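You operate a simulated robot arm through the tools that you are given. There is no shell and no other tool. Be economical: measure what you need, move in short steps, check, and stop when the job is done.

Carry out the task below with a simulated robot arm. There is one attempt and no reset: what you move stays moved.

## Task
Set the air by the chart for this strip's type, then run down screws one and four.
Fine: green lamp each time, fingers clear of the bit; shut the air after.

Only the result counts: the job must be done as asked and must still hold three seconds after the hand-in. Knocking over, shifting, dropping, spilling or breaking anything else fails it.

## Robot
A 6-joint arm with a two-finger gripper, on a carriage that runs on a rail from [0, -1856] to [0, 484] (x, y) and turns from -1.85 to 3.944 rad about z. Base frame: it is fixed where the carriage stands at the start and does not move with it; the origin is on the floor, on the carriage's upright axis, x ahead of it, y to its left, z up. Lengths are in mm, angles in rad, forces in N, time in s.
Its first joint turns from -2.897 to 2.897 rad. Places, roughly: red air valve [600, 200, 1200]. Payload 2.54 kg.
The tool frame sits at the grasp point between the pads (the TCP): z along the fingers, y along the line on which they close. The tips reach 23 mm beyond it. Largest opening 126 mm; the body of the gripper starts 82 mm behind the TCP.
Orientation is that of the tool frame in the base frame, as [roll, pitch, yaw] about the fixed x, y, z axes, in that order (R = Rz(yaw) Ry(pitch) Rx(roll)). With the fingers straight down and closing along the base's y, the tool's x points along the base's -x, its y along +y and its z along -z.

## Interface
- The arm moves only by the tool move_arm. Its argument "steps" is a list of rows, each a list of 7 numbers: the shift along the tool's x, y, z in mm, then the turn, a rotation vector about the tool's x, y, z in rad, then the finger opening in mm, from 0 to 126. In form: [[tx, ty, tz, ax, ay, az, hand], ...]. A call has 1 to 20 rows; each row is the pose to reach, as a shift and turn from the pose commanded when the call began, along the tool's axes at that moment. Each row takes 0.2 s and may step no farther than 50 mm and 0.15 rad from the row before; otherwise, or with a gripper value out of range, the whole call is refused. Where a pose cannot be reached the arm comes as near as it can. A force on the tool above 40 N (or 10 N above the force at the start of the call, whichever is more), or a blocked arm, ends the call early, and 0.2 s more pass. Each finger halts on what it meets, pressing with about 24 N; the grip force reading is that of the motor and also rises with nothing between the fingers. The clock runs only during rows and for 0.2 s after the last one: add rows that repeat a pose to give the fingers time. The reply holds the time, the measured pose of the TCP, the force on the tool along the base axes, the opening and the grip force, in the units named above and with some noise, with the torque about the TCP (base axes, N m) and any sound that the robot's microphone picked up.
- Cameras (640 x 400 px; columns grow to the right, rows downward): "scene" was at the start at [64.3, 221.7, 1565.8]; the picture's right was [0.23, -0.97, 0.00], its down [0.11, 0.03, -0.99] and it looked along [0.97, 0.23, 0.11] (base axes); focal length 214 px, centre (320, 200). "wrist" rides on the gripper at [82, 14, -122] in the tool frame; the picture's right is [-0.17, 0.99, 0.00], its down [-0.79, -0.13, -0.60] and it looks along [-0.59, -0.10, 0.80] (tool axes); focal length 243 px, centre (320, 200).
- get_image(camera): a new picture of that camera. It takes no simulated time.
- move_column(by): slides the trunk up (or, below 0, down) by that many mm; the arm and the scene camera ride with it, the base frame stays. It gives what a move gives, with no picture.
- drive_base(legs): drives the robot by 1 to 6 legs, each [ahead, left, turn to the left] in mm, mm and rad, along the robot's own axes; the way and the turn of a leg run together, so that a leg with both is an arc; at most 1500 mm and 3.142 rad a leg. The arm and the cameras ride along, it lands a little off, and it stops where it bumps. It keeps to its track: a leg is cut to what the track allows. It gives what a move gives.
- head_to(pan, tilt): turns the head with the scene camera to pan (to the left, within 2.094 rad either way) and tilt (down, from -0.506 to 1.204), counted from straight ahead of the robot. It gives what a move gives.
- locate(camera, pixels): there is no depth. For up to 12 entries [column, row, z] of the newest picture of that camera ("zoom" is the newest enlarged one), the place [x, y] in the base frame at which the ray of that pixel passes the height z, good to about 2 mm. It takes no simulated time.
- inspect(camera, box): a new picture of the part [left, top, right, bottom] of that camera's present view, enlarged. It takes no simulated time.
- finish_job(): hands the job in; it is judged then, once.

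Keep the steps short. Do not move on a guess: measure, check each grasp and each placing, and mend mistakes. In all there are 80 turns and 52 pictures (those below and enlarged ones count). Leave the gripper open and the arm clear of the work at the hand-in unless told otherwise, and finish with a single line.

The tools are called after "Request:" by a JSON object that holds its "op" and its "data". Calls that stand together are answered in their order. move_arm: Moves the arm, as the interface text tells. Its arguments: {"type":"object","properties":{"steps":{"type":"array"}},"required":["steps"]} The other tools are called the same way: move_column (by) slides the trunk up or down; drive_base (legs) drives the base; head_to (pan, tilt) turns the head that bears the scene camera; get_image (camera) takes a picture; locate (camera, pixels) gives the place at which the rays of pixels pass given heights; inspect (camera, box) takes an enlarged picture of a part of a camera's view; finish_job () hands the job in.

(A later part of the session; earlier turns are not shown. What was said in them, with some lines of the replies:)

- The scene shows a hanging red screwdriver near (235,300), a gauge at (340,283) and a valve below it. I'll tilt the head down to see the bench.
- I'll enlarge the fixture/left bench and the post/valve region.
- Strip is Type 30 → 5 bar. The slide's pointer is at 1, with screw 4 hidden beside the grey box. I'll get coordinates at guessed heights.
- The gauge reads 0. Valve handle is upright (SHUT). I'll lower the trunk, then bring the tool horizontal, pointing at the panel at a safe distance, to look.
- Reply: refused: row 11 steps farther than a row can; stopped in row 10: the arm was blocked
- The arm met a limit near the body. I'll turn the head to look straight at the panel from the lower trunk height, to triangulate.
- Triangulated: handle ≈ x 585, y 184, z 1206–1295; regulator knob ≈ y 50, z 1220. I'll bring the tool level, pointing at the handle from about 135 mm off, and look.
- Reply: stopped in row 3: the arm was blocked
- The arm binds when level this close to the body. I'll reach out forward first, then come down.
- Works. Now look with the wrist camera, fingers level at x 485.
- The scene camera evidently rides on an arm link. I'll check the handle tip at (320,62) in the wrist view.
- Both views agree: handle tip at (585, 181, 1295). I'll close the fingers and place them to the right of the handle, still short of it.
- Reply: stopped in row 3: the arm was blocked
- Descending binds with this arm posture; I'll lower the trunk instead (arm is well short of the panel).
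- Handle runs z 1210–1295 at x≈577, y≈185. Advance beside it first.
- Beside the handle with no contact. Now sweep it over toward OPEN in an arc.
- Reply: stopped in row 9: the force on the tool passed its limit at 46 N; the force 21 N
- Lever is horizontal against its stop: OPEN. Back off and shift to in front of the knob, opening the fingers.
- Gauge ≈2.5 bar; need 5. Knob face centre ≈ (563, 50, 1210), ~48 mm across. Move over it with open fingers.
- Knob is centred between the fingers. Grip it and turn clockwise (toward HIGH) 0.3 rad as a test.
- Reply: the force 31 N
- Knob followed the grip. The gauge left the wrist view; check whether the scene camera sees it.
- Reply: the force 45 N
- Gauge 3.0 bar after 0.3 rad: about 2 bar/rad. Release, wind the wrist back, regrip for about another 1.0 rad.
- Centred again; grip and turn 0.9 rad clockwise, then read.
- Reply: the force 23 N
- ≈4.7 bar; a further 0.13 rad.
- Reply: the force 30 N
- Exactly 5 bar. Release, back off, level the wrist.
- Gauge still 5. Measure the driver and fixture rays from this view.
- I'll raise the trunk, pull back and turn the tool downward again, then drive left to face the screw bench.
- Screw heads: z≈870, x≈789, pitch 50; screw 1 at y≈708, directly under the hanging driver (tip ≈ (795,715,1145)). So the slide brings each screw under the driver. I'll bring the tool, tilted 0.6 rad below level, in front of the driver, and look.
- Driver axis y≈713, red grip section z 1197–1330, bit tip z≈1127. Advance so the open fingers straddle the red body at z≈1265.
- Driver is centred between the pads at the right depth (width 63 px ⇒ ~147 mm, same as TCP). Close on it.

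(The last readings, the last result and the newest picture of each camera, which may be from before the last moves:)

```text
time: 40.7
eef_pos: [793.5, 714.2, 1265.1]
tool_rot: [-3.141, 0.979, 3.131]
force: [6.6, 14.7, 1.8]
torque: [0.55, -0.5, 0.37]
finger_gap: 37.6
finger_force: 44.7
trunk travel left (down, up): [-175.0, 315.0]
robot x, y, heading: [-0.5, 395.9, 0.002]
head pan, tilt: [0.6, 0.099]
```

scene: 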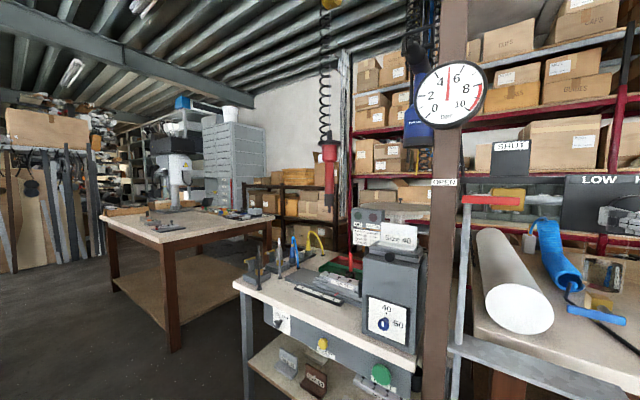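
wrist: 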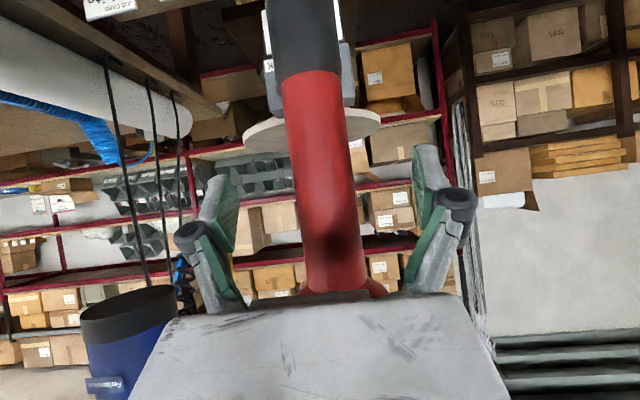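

Gripped (37.6 mm). Pull straight down 200 mm in steps.

Request:
{"op": "move_arm", "data": {"steps": [[16.6, 0, 11.1, 0, 0, 0, 20], [33.2, 0, 22.3, 0, 0, 0, 20], [49.8, 0, 33.4, 0, 0, 0, 20], [66.4, 0, 44.6, 0, 0, 0, 20], [83, 0, 55.7, 0, 0, 0, 20], [99.7, 0, 66.8, 0, 0, 0, 20], [116.3, 0, 78, 0, 0, 0, 20], [132.9, 0, 89.1, 0, 0, 0, 20], [149.5, 0, 100.3, 0, 0, 0, 20], [166.1, 0, 111.4, 0, 0, 0, 20]]}}

Request:
{"op": "head_to", "data": {"pan": 0.4, "tilt": 0.3}}

Request:
{"op": "get_image", "data": {"camera": "scene"}}

```text
time: 43.0
eef_pos: [793.3, 713.9, 1062.6]
tool_rot: [3.138, 0.979, 3.132]
force: [17.6, 8.4, 3.7]
torque: [0.73, -1.1, 0.33]
finger_gap: 37.4
finger_force: 45.1
trunk travel left (down, up): [-175.0, 315.0]
robot x, y, heading: [1.0, 398.5, -0.002]
head pan, tilt: [0.6, 0.099]
stopped in row 10: the force on the tool passed its limit at 42 N (the readings are from after the stop); the commanded pose is now the measured one
```

```text
time: 43.8
eef_pos: [793.3, 714.2, 1060.6]
tool_rot: [3.139, 0.978, 3.134]
force: [24.8, 16.8, 3.1]
torque: [0.47, -1.28, 0.36]
finger_gap: 37.9
finger_force: 44.9
trunk travel left (down, up): [-175.0, 315.0]
robot x, y, heading: [-2.6, 394.1, -0.002]
head pan, tilt: [0.4, 0.3]
```

```text
15 pictures are left
```

scene: 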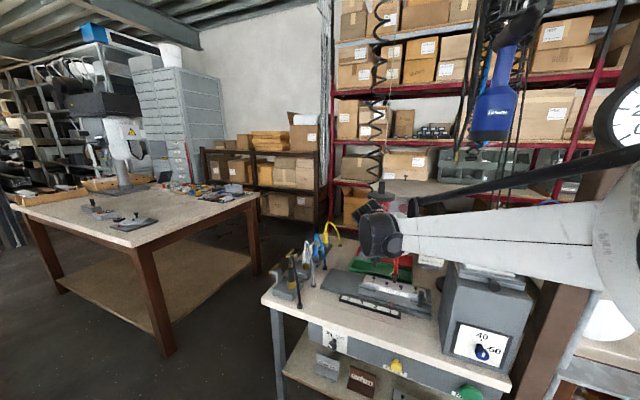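

Side force (x +25, y +17) shows the driver runs on an axis slightly further +x/+y. Shift 3 mm each way to relieve before continuing.

Request:
{"op": "move_arm", "data": {"steps": [[-0.8, 1.5, 1.2, 0, 0, 0, 20], [-1.7, 3, 2.5, 0, 0, 0, 20], [-1.7, 3, 2.5, 0, 0, 0, 20]]}}

```text
time: 44.5
eef_pos: [793.1, 714.7, 1063.5]
tool_rot: [3.139, 0.977, 3.128]
force: [-13.8, -1.7, 2.6]
torque: [-0.17, 1.13, 0.01]
finger_gap: 37.6
finger_force: 45.3
trunk travel left (down, up): [-175.0, 315.0]
robot x, y, heading: [1.4, 397.9, -0.006]
head pan, tilt: [0.4, 0.3]
```

Balanced now. Continue down in small steps toward the screw.

Request:
{"op": "move_arm", "data": {"steps": [[8.6, 0, 4.7, 0, 0, 0, 20], [16.9, 0, 10.3, 0, 0, 0, 20], [25.2, 0, 15.9, 0, 0, 0, 20], [33.5, 0, 21.5, 0, 0, 0, 20], [37.7, 0, 24.2, 0, 0, 0, 20], [41.8, 0, 27, 0, 0, 0, 20], [46, 0, 29.8, 0, 0, 0, 20], [50.1, 0, 32.6, 0, 0, 0, 20], [54.3, 0, 35.4, 0, 0, 0, 20], [58.4, 0, 38.2, 0, 0, 0, 20]]}}

```text
time: 46.6
eef_pos: [793.3, 713.4, 1002.2]
tool_rot: [3.139, 0.987, 3.134]
force: [-7.3, -4.6, 22.9]
torque: [-0.24, 0.14, -0.12]
finger_gap: 37.4
finger_force: 45.3
trunk travel left (down, up): [-175.0, 315.0]
robot x, y, heading: [1.6, 398.9, -0.006]
head pan, tilt: [0.4, 0.3]
stopped in row 10: the force on the tool passed its limit at 43 N (the readings are from after the stop); the commanded pose is now the measured one
```

Contact (z force 23 N). Hold with a light press to let the driver run and listen.

Request:
{"op": "move_arm", "data": {"steps": [[0.8, 0, 0.6, 0, 0, 0, 20], [0.8, 0, 0.6, 0, 0, 0, 20], [1.6, 0, 1.1, 0, 0, 0, 20], [1.6, 0, 1.1, 0, 0, 0, 20], [2.5, 0, 1.7, 0, 0, 0, 20], [2.5, 0, 1.7, 0, 0, 0, 20]]}}

Request:
{"op": "get_image", "data": {"camera": "scene"}}

```text
time: 47.6
eef_pos: [795.5, 713.1, 1001.0]
tool_rot: [-3.141, 0.987, 3.133]
force: [-9.5, -3.8, 22.3]
torque: [-0.19, 0.2, -0.07]
finger_gap: 37.0
finger_force: 45.1
trunk travel left (down, up): [-175.0, 315.0]
robot x, y, heading: [1.2, 399.4, -0.007]
head pan, tilt: [0.4, 0.3]
stopped in row 4: the force on the tool passed its limit at 40 N (the readings are from after the stop); the commanded pose is now the measured one
```

```text
14 pictures are left
```

scene: 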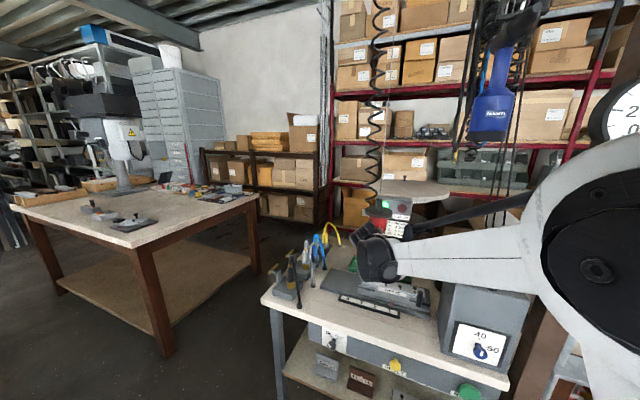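

Request:
{"op": "inspect", "data": {"camera": "scene", "box": [365, 185, 425, 240]}}

```text
7.27 times, centred on (395, 212) of scene
```

zoom: 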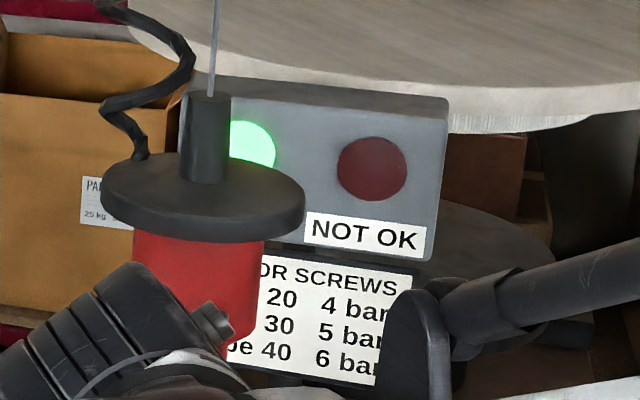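

Green OK is lit: screw 1 is down. Now let the driver up to its rest height (z≈1262) and release it there.

Request:
{"op": "move_arm", "data": {"steps": [[-7.5, 0, -7, 0, 0, 0, 20], [-27, 0, -20, 0, 0, 0, 20], [-47, 0, -33.3, 0, 0, 0, 20], [-67, 0, -46.5, 0, 0, 0, 20], [-87, 0, -59.7, 0, 0, 0, 20], [-107, 0, -72.9, 0, 0, 0, 20], [-127, 0, -86, 0, 0, 0, 20], [-147, 0, -99.3, 0, 0, 0, 20], [-167, 0, -112.5, 0, 0, 0, 20], [-187, 0, -125.7, 0, 0, 0, 20], [-207, 0, -139, 0, 0, 0, 20], [-217, 0, -145.6, 0, 0, 0, 20]]}}

```text
time: 50.2
eef_pos: [794.4, 713.8, 1260.7]
tool_rot: [3.14, 0.984, 3.132]
force: [-1.2, -1.8, -5.0]
torque: [0.1, -0.47, 0.18]
finger_gap: 36.9
finger_force: 45.2
trunk travel left (down, up): [-175.0, 315.0]
robot x, y, heading: [-2.7, 395.7, -0.005]
head pan, tilt: [0.4, 0.3]
```

Release and back off the way I came.

Request:
{"op": "move_arm", "data": {"steps": [[0, 0, 0, 0, 0, 0, 50], [0, 0, 0, 0, 0, 0, 75], [0, 0, 0, 0, 0, 0, 100], [0, 0, 0, 0, 0, 0, 110], [0, 0, 0, 0, 0, 0, 110], [21, 0, -32, 0, 0, 0, 110], [42, 0, -63, 0, 0, 0, 110], [63, 0, -95, 0, 0, 0, 110], [84, 0, -127, 0, 0, 0, 110], [105, 0, -159, 0, 0, 0, 110]]}}

Request:
{"op": "head_to", "data": {"pan": 0.3, "tilt": 0.6}}

Request:
{"op": "get_image", "data": {"camera": "scene"}}

```text
time: 52.4
eef_pos: [605.1, 715.5, 1259.5]
tool_rot: [3.141, 0.983, 3.133]
force: [0.2, 0.0, -0.3]
torque: [0.0, 0.0, -0.02]
finger_gap: 110.2
finger_force: 0.0
trunk travel left (down, up): [-175.0, 315.0]
robot x, y, heading: [-0.6, 397.1, -0.004]
head pan, tilt: [0.4, 0.3]
```

```text
time: 53.2
eef_pos: [604.0, 716.7, 1259.7]
tool_rot: [3.141, 0.985, 3.134]
force: [1.1, 0.1, 0.4]
torque: [0.03, 0.03, 0.01]
finger_gap: 110.1
finger_force: 0.0
trunk travel left (down, up): [-175.0, 315.0]
robot x, y, heading: [-4.1, 395.5, -0.009]
head pan, tilt: [0.3, 0.6]
```

```text
12 pictures are left
```

scene: 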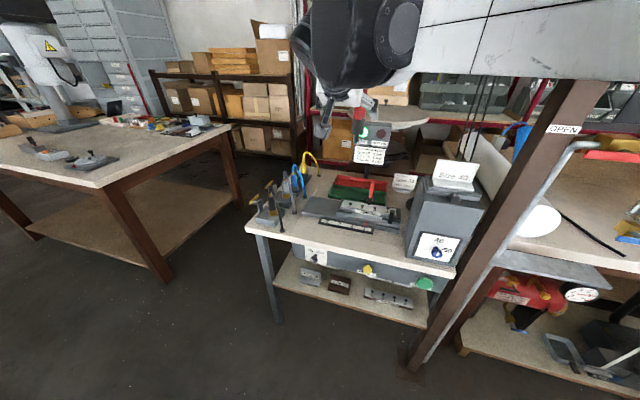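

Request:
{"op": "inspect", "data": {"camera": "scene", "box": [295, 170, 415, 250]}}

```text
5.00 times, centred on (355, 210) of scene
```

zoom: 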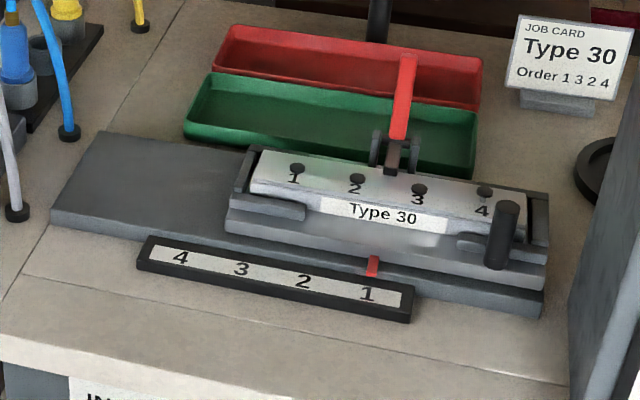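

Clear view: the black peg at the carriage's right front moves the slide; pointer at 1. Locate peg, screws, scale marks, box edge.

Request:
{"op": "locate", "data": {"camera": "zoom", "pixels": [[484, 190, 868], [297, 167, 868], [508, 206, 900], [508, 206, 925], [497, 265, 850], [497, 265, 835], [372, 266, 820], [367, 294, 805], [181, 258, 805], [570, 340, 785], [405, 60, 950], [580, 270, 850]]}}

```text
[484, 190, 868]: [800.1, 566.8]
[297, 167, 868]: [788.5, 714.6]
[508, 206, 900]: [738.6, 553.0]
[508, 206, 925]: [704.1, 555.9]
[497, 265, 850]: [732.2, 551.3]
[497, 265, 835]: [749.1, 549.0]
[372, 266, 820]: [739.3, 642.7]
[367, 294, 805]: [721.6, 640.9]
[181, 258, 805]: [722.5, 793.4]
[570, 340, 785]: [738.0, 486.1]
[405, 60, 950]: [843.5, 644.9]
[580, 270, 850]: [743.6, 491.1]
```

Peg ≈ (744, 550, z 840–897); needs to move 150 mm left (+y). The box (y<490) is close, so I'll push the peg with closed fingers, gripper rolled 90° so its narrow side faces the box. First move and close.

Request:
{"op": "move_arm", "data": {"steps": [[21, -28.4, 22.6, 0, 0.083, 0, 80], [42, -56.8, 45.2, 0, 0.166, 0, 60], [63, -85.2, 67.7, 0, 0.249, 0, 40], [84, -113.6, 90.3, 0, 0.332, 0, 20], [105, -142, 113, 0, 0.414, 0, 0], [105, -142, 113, 0, 0.414, 0, 0], [105, -142, 113, 0, 0.414, 0, 0]]}}

Request:
{"op": "move_arm", "data": {"steps": [[0, 0, 0, 0, 0, 0.14, 0], [0, 0, 0, 0, 0, 0.28, 0], [0, 0, 0, 0, 0, 0.42, 0], [0, 0, 0, 0, 0, 0.56, 0], [0, 0, 0, 0, 0, 0.7, 0], [0, 0, 0, 0, 0, 0.84, 0], [0, 0, 0, 0, 0, 0.98, 0], [0, 0, 0, 0, 0, 1.12, 0], [0, 0, 0, 0, 0, 1.26, 0], [0, 0, 0, 0, 0, 1.4, 0], [0, 0, 0, 0, 0, 1.5, 0], [0, 0, 0, 0, 0, 1.571, 0]]}}

Request:
{"op": "get_image", "data": {"camera": "wrist"}}

```text
time: 54.8
eef_pos: [640.4, 572.5, 1108.6]
tool_rot: [-3.14, 0.57, 3.133]
force: [0.1, 0.7, 0.1]
torque: [0.02, 0.02, 0.01]
finger_gap: 0.0
finger_force: 23.4
trunk travel left (down, up): [-175.0, 315.0]
robot x, y, heading: [1.5, 397.3, -0.006]
head pan, tilt: [0.3, 0.6]
```

```text
time: 57.4
eef_pos: [639.1, 574.2, 1110.1]
tool_rot: [2.571, -0.002, 1.563]
force: [0.6, 0.0, 0.7]
torque: [0.03, 0.0, 0.0]
finger_gap: 0.1
finger_force: 24.0
trunk travel left (down, up): [-175.0, 315.0]
robot x, y, heading: [-0.7, 395.9, -0.004]
head pan, tilt: [0.3, 0.6]
```

```text
10 pictures are left
```

wrist: 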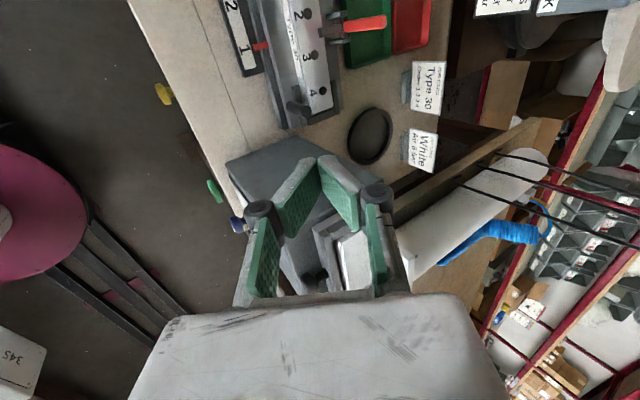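

Request:
{"op": "inspect", "data": {"camera": "wrist", "box": [220, 60, 380, 180]}}

Request:
{"op": "locate", "data": {"camera": "wrist", "pixels": [[296, 92, 897], [303, 110, 845], [322, 89, 868], [311, 135, 980], [311, 135, 1030], [228, 162, 980], [228, 162, 1030]]}}

```text
3.33 times, centred on (300, 120) of wrist
```

zoom: 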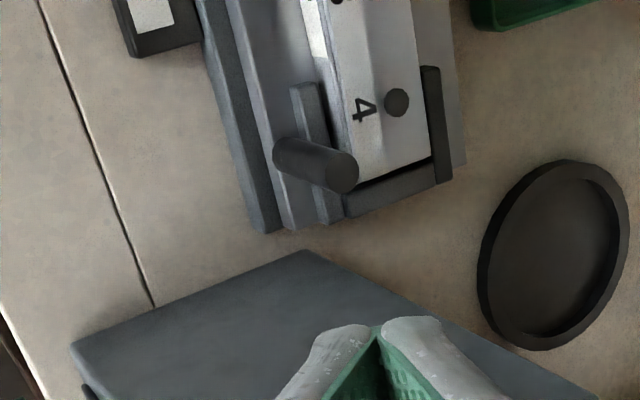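

```text
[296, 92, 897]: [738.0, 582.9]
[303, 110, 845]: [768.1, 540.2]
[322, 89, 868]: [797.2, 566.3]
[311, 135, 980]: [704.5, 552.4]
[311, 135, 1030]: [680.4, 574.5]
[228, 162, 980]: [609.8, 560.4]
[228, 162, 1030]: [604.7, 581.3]
```

Request:
{"op": "locate", "data": {"camera": "zoom", "pixels": [[343, 175, 885], [343, 175, 897], [343, 175, 910], [283, 152, 840], [283, 152, 850], [305, 252, 900], [305, 252, 950], [305, 252, 1000], [75, 345, 950], [75, 345, 1000], [396, 102, 868]]}}

```text
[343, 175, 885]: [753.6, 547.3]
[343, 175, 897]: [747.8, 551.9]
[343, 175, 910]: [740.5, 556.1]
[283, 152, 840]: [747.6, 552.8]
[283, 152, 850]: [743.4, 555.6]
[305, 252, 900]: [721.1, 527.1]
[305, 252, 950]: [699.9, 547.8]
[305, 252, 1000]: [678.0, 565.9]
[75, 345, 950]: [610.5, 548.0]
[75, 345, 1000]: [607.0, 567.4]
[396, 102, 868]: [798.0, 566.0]
```

Peg (748, 552), box left face y≈486. Descend with closed fingers in the gap at y≈526, a little steeper.

Request:
{"op": "move_arm", "data": {"steps": [[-12, -4, 39, 0.04, 0, 0, 0], [-24, -8, 78, 0.08, 0, 0, 0], [-36, -12, 117, 0.12, 0, 0, 0], [-48, -16, 156, 0.15, 0, 0, 0], [-48, -20, 186, 0.15, 0, 0, 0], [-48, -24, 211, 0.15, 0, 0, 0], [-48, -27, 231, 0.15, 0, 0, 0], [-48, -29.2, 245.2, 0.15, 0, 0, 0]]}}

```text
time: 58.5
eef_pos: [717.2, 528.9, 958.5]
tool_rot: [2.719, 0.003, 1.566]
force: [-15.1, 1.9, 33.4]
torque: [-1.53, 0.54, -0.69]
finger_gap: 0.0
finger_force: 23.5
trunk travel left (down, up): [-175.0, 315.0]
robot x, y, heading: [1.0, 395.2, 0.002]
head pan, tilt: [0.3, 0.6]
stopped in row 5: the force on the tool passed its limit at 102 N (the readings are from after the stop); the commanded pose is now the measured one
```

Hit something. Back off 25 mm along the approach and look.

Request:
{"op": "move_arm", "data": {"steps": [[4, 0, -12, 0, 0, 0, 0], [8, 0, -25, 0, 0, 0, 0]]}}

Request:
{"op": "get_image", "data": {"camera": "wrist"}}

```text
time: 59.1
eef_pos: [710.2, 536.2, 976.5]
tool_rot: [2.72, 0.003, 1.568]
force: [0.1, -0.3, 0.2]
torque: [-0.05, -0.01, 0.02]
finger_gap: 0.1
finger_force: 24.0
trunk travel left (down, up): [-175.0, 315.0]
robot x, y, heading: [0.1, 392.9, -0.002]
head pan, tilt: [0.3, 0.6]
```

```text
8 pictures are left
```

wrist: 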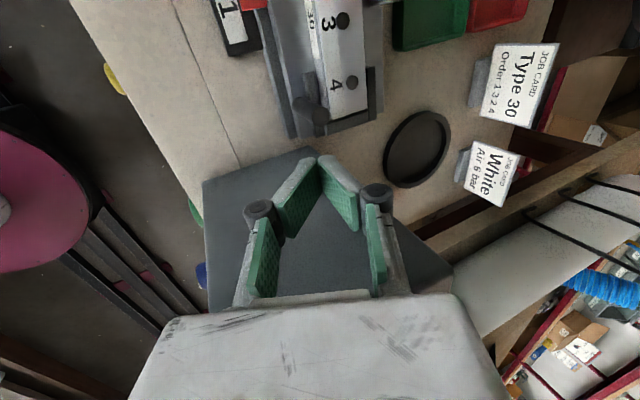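

The torque shows the contact was ~40 mm to the right and well above the fingers: the wrist flange met the box's top edge. I'll lean the gripper's upper part left by 0.4 rad (away from the box) and raise a bit first.

Request:
{"op": "move_arm", "data": {"steps": [[5, 0, -25, 0, 0, 0, 0], [10, 0, -30, 0, -0.1, 0, 0], [10, 0, -30, 0, -0.2, 0, 0], [10, 0, -30, 0, -0.3, 0, 0], [10, 0, -30, 0, -0.4, 0, 0]]}}

Request:
{"op": "get_image", "data": {"camera": "scene"}}

```text
time: 60.4
eef_pos: [697.2, 548.0, 1005.2]
tool_rot: [2.687, 0.367, 1.394]
force: [-0.1, 0.1, -0.6]
torque: [0.03, -0.01, 0.04]
finger_gap: 0.0
finger_force: 23.9
trunk travel left (down, up): [-175.0, 315.0]
robot x, y, heading: [2.0, 399.5, -0.001]
head pan, tilt: [0.3, 0.6]
```

```text
7 pictures are left
```

scene: 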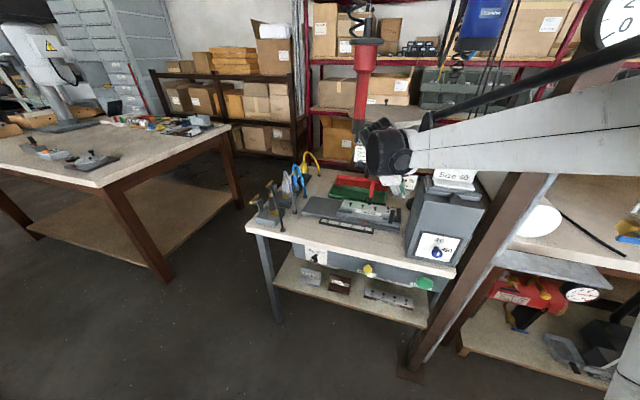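

The box and bench look unchanged. Now descend in the gap at y≈521.

Request:
{"op": "move_arm", "data": {"steps": [[-3.8, -1, 28, 0, 0, 0, 0], [-7.6, -1.9, 56, 0, 0, 0, 0], [3, -2.4, 80, 0, 0, 0, 0], [12, -2.9, 100, 0, 0, 0, 0], [20, -3.2, 115, 0, 0, 0, 0], [25.3, -3.4, 127.3, 0, 0, 0, 0]]}}

```text
time: 61.8
eef_pos: [746.2, 519.8, 886.9]
tool_rot: [2.688, 0.364, 1.395]
force: [-0.8, -0.1, -0.5]
torque: [0.01, -0.01, 0.03]
finger_gap: 0.1
finger_force: 23.4
trunk travel left (down, up): [-175.0, 315.0]
robot x, y, heading: [0.4, 397.9, 0.002]
head pan, tilt: [0.3, 0.6]
```

In place, no contact. Push left: 130 mm first, then check against the scale.

Request:
{"op": "move_arm", "data": {"steps": [[9.2, 0, -3.9, 0, 0, 0, 0], [18.4, 0, -7.9, 0, 0, 0, 0], [32.2, 0, -13.8, 0, 0, 0, 0], [45.9, 0, -19.7, 0, 0, 0, 0], [59.7, 0, -25.6, 0, 0, 0, 0], [73.5, 0, -31.6, 0, 0, 0, 0], [87.3, 0, -37.5, 0, 0, 0, 0], [101, 0, -43.4, 0, 0, 0, 0], [110.3, 0, -47.4, 0, 0, 0, 0], [119.4, 0, -51.3, 0, 0, 0, 0]]}}

Request:
{"op": "inspect", "data": {"camera": "scene", "box": [295, 170, 415, 250]}}

```text
time: 64.0
eef_pos: [745.3, 651.1, 887.9]
tool_rot: [2.689, 0.362, 1.397]
force: [-0.5, -0.6, 0.3]
torque: [-0.03, 0.0, 0.01]
finger_gap: 0.1
finger_force: 23.7
trunk travel left (down, up): [-175.0, 315.0]
robot x, y, heading: [-4.1, 398.8, -0.004]
head pan, tilt: [0.3, 0.6]
```

```text
5.00 times, centred on (355, 210) of scene
```

zoom: 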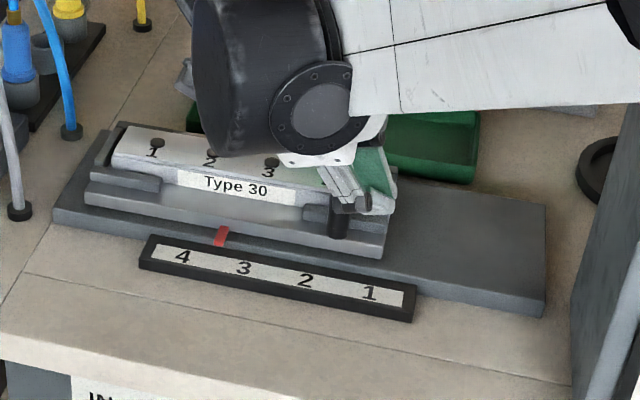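

Request:
{"op": "locate", "data": {"camera": "zoom", "pixels": [[221, 237, 820], [182, 258, 805], [367, 294, 805], [157, 144, 868], [272, 163, 868], [244, 268, 805]]}}

```text
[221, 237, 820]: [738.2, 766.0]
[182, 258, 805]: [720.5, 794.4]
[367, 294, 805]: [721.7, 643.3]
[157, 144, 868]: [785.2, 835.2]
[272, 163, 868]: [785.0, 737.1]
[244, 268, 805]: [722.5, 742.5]
```

Pointer at y 766, mark 4 at 794: 27–28 mm more.

Request:
{"op": "move_arm", "data": {"steps": [[9.2, 0, -3.9, 0, 0, 0, 0], [16.5, 0, -7.1, 0, 0, 0, 0], [22, 0, -9.5, 0, 0, 0, 0], [25.3, 0, -10.8, 0, 0, 0, 0], [25.3, 0, -10.8, 0, 0, 0, 0]]}}

Request:
{"op": "inspect", "data": {"camera": "scene", "box": [300, 185, 390, 245]}}

```text
time: 65.2
eef_pos: [744.2, 676.1, 888.6]
tool_rot: [2.689, 0.366, 1.396]
force: [-0.2, 0.3, 0.7]
torque: [0.0, 0.0, 0.0]
finger_gap: 0.0
finger_force: 23.7
trunk travel left (down, up): [-175.0, 315.0]
robot x, y, heading: [2.3, 395.1, -0.003]
head pan, tilt: [0.3, 0.6]
```

```text
6.67 times, centred on (345, 215) of scene
```

zoom: 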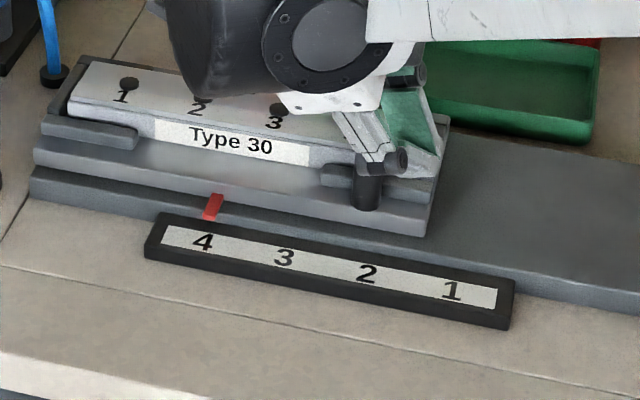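

Request:
{"op": "locate", "data": {"camera": "zoom", "pixels": [[213, 207, 820], [203, 243, 805], [451, 291, 805], [129, 84, 868], [277, 110, 868]]}}

```text
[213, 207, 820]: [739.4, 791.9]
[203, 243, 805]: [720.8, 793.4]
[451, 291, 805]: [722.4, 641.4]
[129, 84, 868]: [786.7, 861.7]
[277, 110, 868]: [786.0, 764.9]
```

Within ~2 mm of mark 4; nudge 1.5 mm more, then retreat up and back.

Request:
{"op": "move_arm", "data": {"steps": [[0.7, 0, -0.3, 0, 0, 0, 0], [1.4, 0, -0.6, 0, 0, 0, 0], [1.4, 0, -0.6, 0, 0, 0, 0], [-4, 0, 1.7, 0, 0, 0, 0], [-8, 0, 3.4, 0, 0, 0, 0], [-8, 0, -20, 0, 0, 0, 0], [-8, 0, -60, 0, 0, 0, 0], [-8, 0, -100, 0, 0, 0, 0]]}}

Request:
{"op": "inspect", "data": {"camera": "scene", "box": [300, 185, 390, 245]}}

```text
time: 67.0
eef_pos: [705.1, 707.9, 972.5]
tool_rot: [2.69, 0.365, 1.396]
force: [0.5, -0.1, 0.3]
torque: [-0.01, 0.01, -0.06]
finger_gap: 0.0
finger_force: 24.4
trunk travel left (down, up): [-175.0, 315.0]
robot x, y, heading: [1.8, 394.6, -0.003]
head pan, tilt: [0.3, 0.6]
```

```text
6.67 times, centred on (345, 215) of scene
```

zoom: 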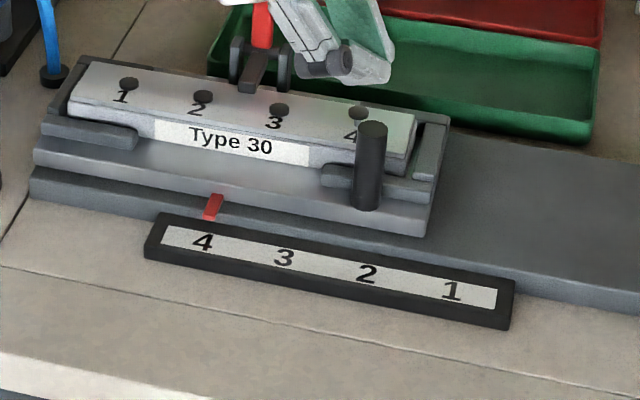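

Request:
{"op": "locate", "data": {"camera": "zoom", "pixels": [[358, 112, 868], [213, 207, 820], [129, 84, 868]]}}

Request:
{"op": "move_arm", "data": {"steps": [[-16, -4, -37, 0, 0.1, 0, 0], [-32, -8, -74, 0, 0.2, 0, 0], [-48, -12, -111, 0, 0.3, 0, 0], [-63.4, -15.6, -147.5, 0, 0.4, 0, 0]]}}

Request:
{"op": "move_arm", "data": {"steps": [[0, 0, 0, -0.15, 0, 0, 0]]}}

Request:
{"op": "move_arm", "data": {"steps": [[0, 0, 0, 0, 0, -0.14, 0], [0, 0, 0, 0, 0, -0.28, 0], [0, 0, 0, 0, 0, -0.42, 0], [0, 0, 0, 0, 0, -0.56, 0], [0, 0, 0, 0, 0, -0.7, 0], [0, 0, 0, 0, 0, -0.84, 0], [0, 0, 0, 0, 0, -0.98, 0], [0, 0, 0, 0, 0, -1.12, 0], [0, 0, 0, 0, 0, -1.26, 20], [0, 0, 0, 0, 0, -1.4, 40], [0, 0, 0, 0, 0, -1.5, 70], [0, 0, 0, 0, 0, -1.571, 90]]}}

```text
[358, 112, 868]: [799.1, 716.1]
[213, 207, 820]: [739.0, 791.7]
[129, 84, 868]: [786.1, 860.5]
```

```text
time: 68.0
eef_pos: [625.5, 707.7, 1115.8]
tool_rot: [2.721, 0.001, 1.569]
force: [0.8, 0.7, -0.3]
torque: [0.01, 0.03, -0.02]
finger_gap: 0.0
finger_force: 24.4
trunk travel left (down, up): [-175.0, 315.0]
robot x, y, heading: [0.3, 399.3, 0.0]
head pan, tilt: [0.3, 0.6]
```

```text
time: 68.3
eef_pos: [625.9, 707.9, 1114.3]
tool_rot: [2.567, 0.002, 1.567]
force: [0.5, 0.3, 0.3]
torque: [0.01, 0.03, -0.01]
finger_gap: 0.0
finger_force: 22.7
trunk travel left (down, up): [-175.0, 315.0]
robot x, y, heading: [-0.1, 395.7, -0.001]
head pan, tilt: [0.3, 0.6]
```

```text
time: 71.0
eef_pos: [627.0, 709.1, 1114.3]
tool_rot: [-3.139, 0.57, 3.139]
force: [0.1, 0.7, -1.3]
torque: [-0.03, -0.01, -0.02]
finger_gap: 90.0
finger_force: 0.0
trunk travel left (down, up): [-175.0, 315.0]
robot x, y, heading: [-0.3, 394.6, -0.004]
head pan, tilt: [0.3, 0.6]
```

Screw 4 now at y≈716, the station where screw 1 was. Return to the pre-grasp pose in front of the driver.

Request:
{"op": "move_arm", "data": {"steps": [[-15.4, 1.4, -34.1, 0, -0.103, 0, 110], [-30.7, 2.7, -68.3, 0, -0.207, 0, 110], [-46, 4, -102.4, 0, -0.31, 0, 110], [-61.4, 5.5, -136.5, 0, -0.414, 0, 110], [-61.4, 5.5, -136.5, 0, -0.414, 0, 110]]}}

```text
time: 72.2
eef_pos: [604.7, 716.4, 1262.5]
tool_rot: [-3.14, 0.984, 3.139]
force: [-0.4, -0.1, -0.2]
torque: [0.0, -0.01, 0.01]
finger_gap: 110.1
finger_force: 0.1
trunk travel left (down, up): [-175.0, 315.0]
robot x, y, heading: [-4.4, 398.1, 0.002]
head pan, tilt: [0.3, 0.6]
```

Request:
{"op": "move_arm", "data": {"steps": [[-21, -1, 31.4, 0, 0, 0, 110], [-42, -1, 62.8, 0, 0, 0, 110], [-63.3, -1, 94.1, 0, 0, 0, 110], [-84.4, -1, 125.5, 0, 0, 0, 110], [-105.5, -1, 157, 0, 0, 0, 110], [-105.5, -1, 157, 0, 0, 0, 80], [-105.5, -1, 157, 0, 0, 0, 55], [-105.5, -1, 157, 0, 0, 0, 30], [-105.5, -1, 157, 0, 0, 0, 20], [-105.5, -1, 157, 0, 0, 0, 20], [-105.5, -1, 157, 0, 0, 0, 20]]}}

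```text
time: 74.5
eef_pos: [792.1, 714.6, 1262.1]
tool_rot: [-3.138, 0.986, 3.141]
force: [2.6, 10.4, 1.6]
torque: [0.38, -0.27, 0.24]
finger_gap: 37.1
finger_force: 44.8
trunk travel left (down, up): [-175.0, 315.0]
robot x, y, heading: [-0.0, 396.7, -0.006]
head pan, tilt: [0.3, 0.6]
```

Gripped again (37 mm). Pull down 190 mm.

Request:
{"op": "move_arm", "data": {"steps": [[15, 1, 11, 0, 0, 0, 20], [30.9, 1.5, 22.2, 0, 0, 0, 20], [46.7, 1.5, 32.7, 0, 0, 0, 20], [62.5, 1.5, 43.2, 0, 0, 0, 20], [78.4, 1.5, 53.7, 0, 0, 0, 20], [94.2, 1.5, 64.2, 0, 0, 0, 20], [110.1, 1.5, 74.7, 0, 0, 0, 20], [125.9, 1.5, 85.2, 0, 0, 0, 20], [141.7, 1.5, 95.7, 0, 0, 0, 20], [157.6, 1.5, 106.2, 0, 0, 0, 20]]}}

```text
time: 76.8
eef_pos: [794.2, 713.9, 1077.1]
tool_rot: [3.141, 0.985, 3.14]
force: [-15.5, 4.6, 4.0]
torque: [0.07, 0.63, 0.06]
finger_gap: 36.9
finger_force: 45.2
trunk travel left (down, up): [-175.0, 315.0]
robot x, y, heading: [1.8, 398.2, -0.001]
head pan, tilt: [0.3, 0.6]
```

Request:
{"op": "move_arm", "data": {"steps": [[13.1, 0, 7.4, 0, 0, 0, 20], [25.6, 0, 15.7, 0, 0, 0, 20], [38.1, 0, 24, 0, 0, 0, 20], [42.3, 0, 26.8, 0, 0, 0, 20], [46.4, 0, 29.5, 0, 0, 0, 20], [50.6, 0, 32.3, 0, 0, 0, 20], [54.8, 0, 35.1, 0, 0, 0, 20], [58.9, 0, 37.8, 0, 0, 0, 20], [61.4, 0, 39.5, 0, 0, 0, 20], [63.9, 0, 41.1, 0, 0, 0, 20], [65.6, 0, 42.2, 0, 0, 0, 20], [67.3, 0, 43.4, 0, 0, 0, 20]]}}

```text
time: 79.1
eef_pos: [794.7, 714.2, 1001.3]
tool_rot: [-3.141, 0.991, 3.14]
force: [-3.2, -2.4, 16.4]
torque: [-0.07, 0.34, -0.08]
finger_gap: 37.1
finger_force: 45.0
trunk travel left (down, up): [-175.0, 315.0]
robot x, y, heading: [1.8, 396.9, 0.001]
head pan, tilt: [0.3, 0.6]
stopped in row 11: the force on the tool passed its limit at 44 N (the readings are from after the stop); the commanded pose is now the measured one
```

Firm contact at the same depth as before. A short hold/press, then read the lamp.

Request:
{"op": "move_arm", "data": {"steps": [[0.8, 0, 0.6, 0, 0, 0, 20], [0.8, 0, 0.6, 0, 0, 0, 20], [1.4, 0, 0.9, 0, 0, 0, 20], [1.4, 0, 0.9, 0, 0, 0, 20]]}}

Request:
{"op": "inspect", "data": {"camera": "scene", "box": [320, 80, 420, 180]}}

```text
time: 80.1
eef_pos: [793.9, 713.6, 999.5]
tool_rot: [-3.139, 0.995, -3.14]
force: [-8.1, -4.5, 20.2]
torque: [-0.1, 0.17, -0.12]
finger_gap: 37.2
finger_force: 44.7
trunk travel left (down, up): [-175.0, 315.0]
robot x, y, heading: [-0.9, 397.6, -0.002]
head pan, tilt: [0.3, 0.6]
stopped in row 4: the force on the tool passed its limit at 41 N (the readings are from after the stop); the commanded pose is now the measured one
```

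```text
4.00 times, centred on (370, 130) of scene
```

zoom: 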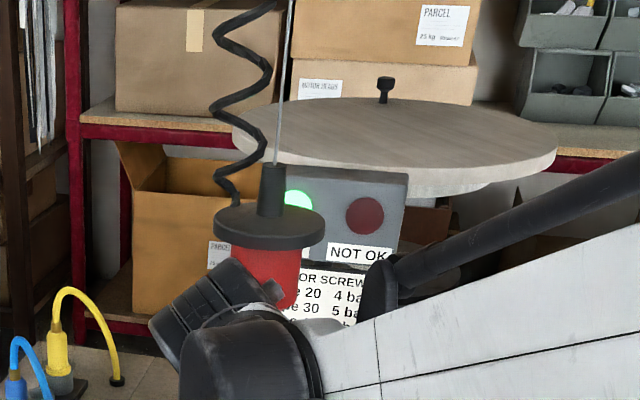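

Green again. Let the driver up to rest, release, back off.

Request:
{"op": "move_arm", "data": {"steps": [[-19.9, 0, -12.9, 0, 0, 0, 20], [-39.8, 0, -25.8, 0, 0, 0, 20], [-59.7, 0, -38.7, 0, 0, 0, 20], [-79.6, 0, -51.6, 0, 0, 0, 20], [-99.5, 0, -64.5, 0, 0, 0, 20], [-119.4, 0, -77.4, 0, 0, 0, 20], [-139.3, 0, -90.3, 0, 0, 0, 20], [-159.2, 0, -103.2, 0, 0, 0, 20], [-179.1, 0, -116.1, 0, 0, 0, 20], [-199, 0, -129, 0, 0, 0, 20], [-218, 0, -141.5, 0, 0, 0, 20]]}}

```text
time: 82.5
eef_pos: [793.8, 714.1, 1260.4]
tool_rot: [-3.14, 0.991, 3.141]
force: [-22.8, -8.6, -0.3]
torque: [-0.12, 0.4, -0.06]
finger_gap: 36.8
finger_force: 45.2
trunk travel left (down, up): [-175.0, 315.0]
robot x, y, heading: [-1.4, 396.2, 0.003]
head pan, tilt: [0.3, 0.6]
```

Request:
{"op": "move_arm", "data": {"steps": [[0, 0, 0, 0, 0, 0, 50], [0, 0, 0, 0, 0, 0, 75], [0, 0, 0, 0, 0, 0, 100], [0, 0, 0, 0, 0, 0, 110], [0, 0, 0, 0, 0, 0, 110], [21, 0, -32, 0, 0, 0, 110], [42, 0, -63, 0, 0, 0, 110], [63, 0, -95, 0, 0, 0, 110], [84, 0, -127, 0, 0, 0, 110], [105, 0, -159, 0, 0, 0, 110]]}}

Request:
{"op": "inspect", "data": {"camera": "scene", "box": [300, 120, 400, 245]}}

```text
time: 84.7
eef_pos: [607.0, 714.4, 1256.6]
tool_rot: [-3.138, 0.99, -3.14]
force: [1.2, -0.3, -0.9]
torque: [0.04, -0.02, -0.02]
finger_gap: 110.2
finger_force: 0.1
trunk travel left (down, up): [-175.0, 315.0]
robot x, y, heading: [5.6, 400.2, -0.006]
head pan, tilt: [0.3, 0.6]
```

```text
3.20 times, centred on (350, 182) of scene
```

zoom: 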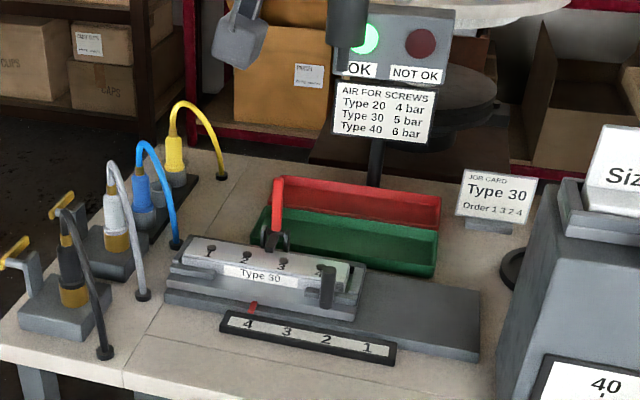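

Lamp OK, and the driver bottomed at the same depth as for screw 1 (an unrun screw stands ~10 mm higher), so screw 4 is down. Now go back to shut the air: retract, then drive back right.

Request:
{"op": "move_arm", "data": {"steps": [[7, -10, -32, 0, 0.07, 0, 90], [14, -40, -62, 0, 0.14, 0, 70], [21, -70, -90, 0, 0.21, 0, 50], [28, -100, -112, 0, 0.28, 0, 30], [35, -138, -128, 0, 0.35, 0, 10], [42, -176, -142, 0, 0.42, 0, 0], [48.5, -214, -156, 0, 0.49, 0, 0]]}}

Request:
{"op": "drive_base", "data": {"legs": [[0, -398, 0]]}}

```text
time: 86.3
eef_pos: [449.0, 499.7, 1303.7]
tool_rot: [3.141, 0.502, -3.14]
force: [0.8, 0.4, -0.7]
torque: [-0.01, 0.03, 0.01]
finger_gap: 0.0
finger_force: 24.4
trunk travel left (down, up): [-175.0, 315.0]
robot x, y, heading: [-2.7, 394.3, -0.001]
head pan, tilt: [0.3, 0.6]
```

```text
time: 88.8
eef_pos: [449.3, 103.3, 1305.1]
tool_rot: [-3.14, 0.502, -3.138]
force: [0.1, 0.0, -0.2]
torque: [-0.01, 0.01, 0.03]
finger_gap: 0.0
finger_force: 23.3
trunk travel left (down, up): [-175.0, 315.0]
robot x, y, heading: [-1.0, -5.2, 0.004]
head pan, tilt: [0.3, 0.6]
```

Request:
{"op": "move_arm", "data": {"steps": [[-8.6, 3.4, -3.1, 0, -0.1336, 0, 0], [-17.1, 6.8, -6.3, 0, -0.267, 0, 0], [-25.7, 10.1, -9.4, 0, -0.4, 0, 0], [-34.3, 13.5, -12.5, 0, -0.534, 0, 0], [-42.8, 16.9, -15.7, 0, -0.668, 0, 0], [-51.4, 20.3, -18.8, 0, -0.8, 0, 0], [-60, 23.6, -22, 0, -0.935, 0, 0], [-68.5, 27, -25.1, 0, -1.069, 0, 0]]}}

Request:
{"op": "move_column", "data": {"by": -173}}

```text
time: 90.6
eef_pos: [497.0, 130.0, 1358.0]
tool_rot: [-0.386, 1.569, -0.383]
force: [0.1, -0.3, 0.5]
torque: [-0.02, 0.04, -0.02]
finger_gap: 0.0
finger_force: 23.9
trunk travel left (down, up): [-175.0, 315.0]
robot x, y, heading: [-1.8, -5.1, 0.002]
head pan, tilt: [0.3, 0.6]
```

```text
time: 92.5
eef_pos: [497.4, 130.6, 1184.7]
tool_rot: [-1.517, 1.57, -1.513]
force: [0.1, -0.6, -0.5]
torque: [-0.01, -0.02, 0.02]
finger_gap: 0.3
finger_force: 23.9
trunk travel left (down, up): [-2.0, 488.0]
robot x, y, heading: [-4.5, -2.3, 0.002]
head pan, tilt: [0.3, 0.6]
```

Level at z 1185. Move under the lever's outer half, then forward.

Request:
{"op": "move_arm", "data": {"steps": [[1, 34, 0, 0, 0, 0, 0], [1, 68, 0, 0, 0, 0, 0], [1, 101, 0, 0, 0, 0, 0], [1, 101, 25, 0, 0, 0, 0], [1, 101, 45, 0, 0, 0, 0], [1, 101, 58, 0, 0, 0, 0], [1, 101, 67, 0, 0, 0, 0]]}}

Request:
{"op": "get_image", "data": {"camera": "wrist"}}

```text
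time: 94.1
eef_pos: [564.7, 231.2, 1183.6]
tool_rot: [-1.396, 1.57, -1.392]
force: [-0.4, 0.5, 0.2]
torque: [0.02, 0.0, -0.01]
finger_gap: 0.1
finger_force: 24.6
trunk travel left (down, up): [-2.0, 488.0]
robot x, y, heading: [-1.1, -1.1, 0.002]
head pan, tilt: [0.3, 0.6]
```

```text
1 pictures are left
```

wrist: 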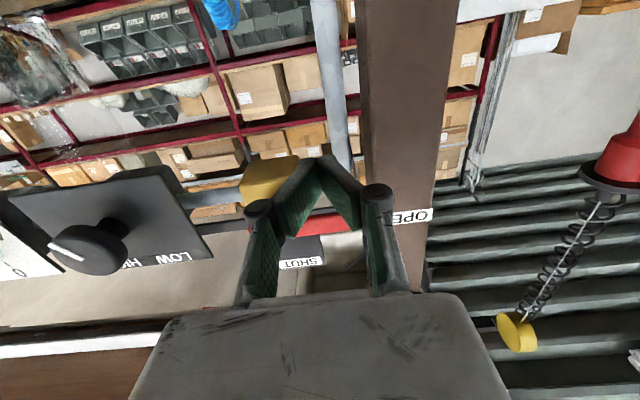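

Fingers are under the lever. Sweep it up and right to SHUT.

Request:
{"op": "move_arm", "data": {"steps": [[-11, 2, 0, 0, 0, 0, 0], [-24, 5.8, 0, 0, 0, 0, 0], [-38, 6, 0, 0, 0, 0, 0], [-51, 2.7, 0, 0, 0, 0, 0], [-63, -4, 0, 0, 0, 0, 0], [-73, -13, 0, 0, 0, 0, 0], [-80, -22, 0, 0, 0, 0, 0], [-80, -26, 0, 0, 0, 0, 0], [-80, -29, 0, 0, 0, 0, 0], [-80, -32, 0, 0, 0, 0, 0]]}}

```text
time: 96.5
eef_pos: [563.8, 207.0, 1263.7]
tool_rot: [-1.598, 1.569, -1.583]
force: [-1.4, 18.1, -3.9]
torque: [0.26, 0.03, 0.12]
finger_gap: 0.2
finger_force: 23.9
trunk travel left (down, up): [-2.0, 488.0]
robot x, y, heading: [-1.2, -7.1, 0.008]
head pan, tilt: [0.3, 0.6]
stopped in row 10: the force on the tool passed its limit at 41 N (the readings are from after the stop); the commanded pose is now the measured one
```

Firm stop at the predicted upright position. Back off, open, and use the last picture to check lever and gauge.

Request:
{"op": "move_arm", "data": {"steps": [[0, 8, 0, 0, 0, 0, 0], [0, 8, -25, 0, 0, 0, 0], [0, 8, -50, 0, 0, 0, 0], [0, -15, -60, 0, 0, 0, 0], [0, -45, -60, 0, 0, 0, 40], [0, -72, -55, 0, 0, 0, 80], [0, -72, -55, 0, 0, 0, 110], [0, -72, -55, 0, 0, 0, 110]]}}

Request:
{"op": "get_image", "data": {"camera": "wrist"}}

```text
time: 98.3
eef_pos: [508.6, 130.0, 1265.8]
tool_rot: [-1.496, 1.57, -1.485]
force: [-0.5, -0.3, -0.1]
torque: [0.01, 0.0, -0.01]
finger_gap: 110.4
finger_force: 0.1
trunk travel left (down, up): [-2.0, 488.0]
robot x, y, heading: [-3.6, -4.1, 0.005]
head pan, tilt: [0.3, 0.6]
```

```text
0 pictures are left
```

wrist: 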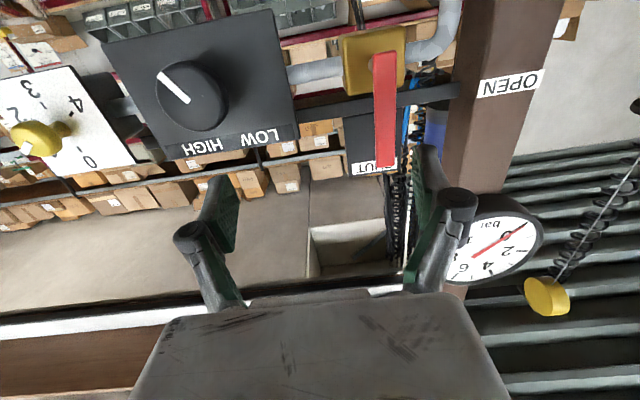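

The lever is upright at SHUT and the gauge is back at 0. The arm is clear and the gripper is open, so I'm handing in.

Request:
{"op": "finish_job", "data": {}}

```text
The job is handed in.
```

I set the air to 5 bar for the Type 30 strip, ran down screws 1 and 4 with the green lamp lit after each, and shut the air (gauge back to 0); on the way the wrist bumped the grey box once at about 100 N, with no visible shift.
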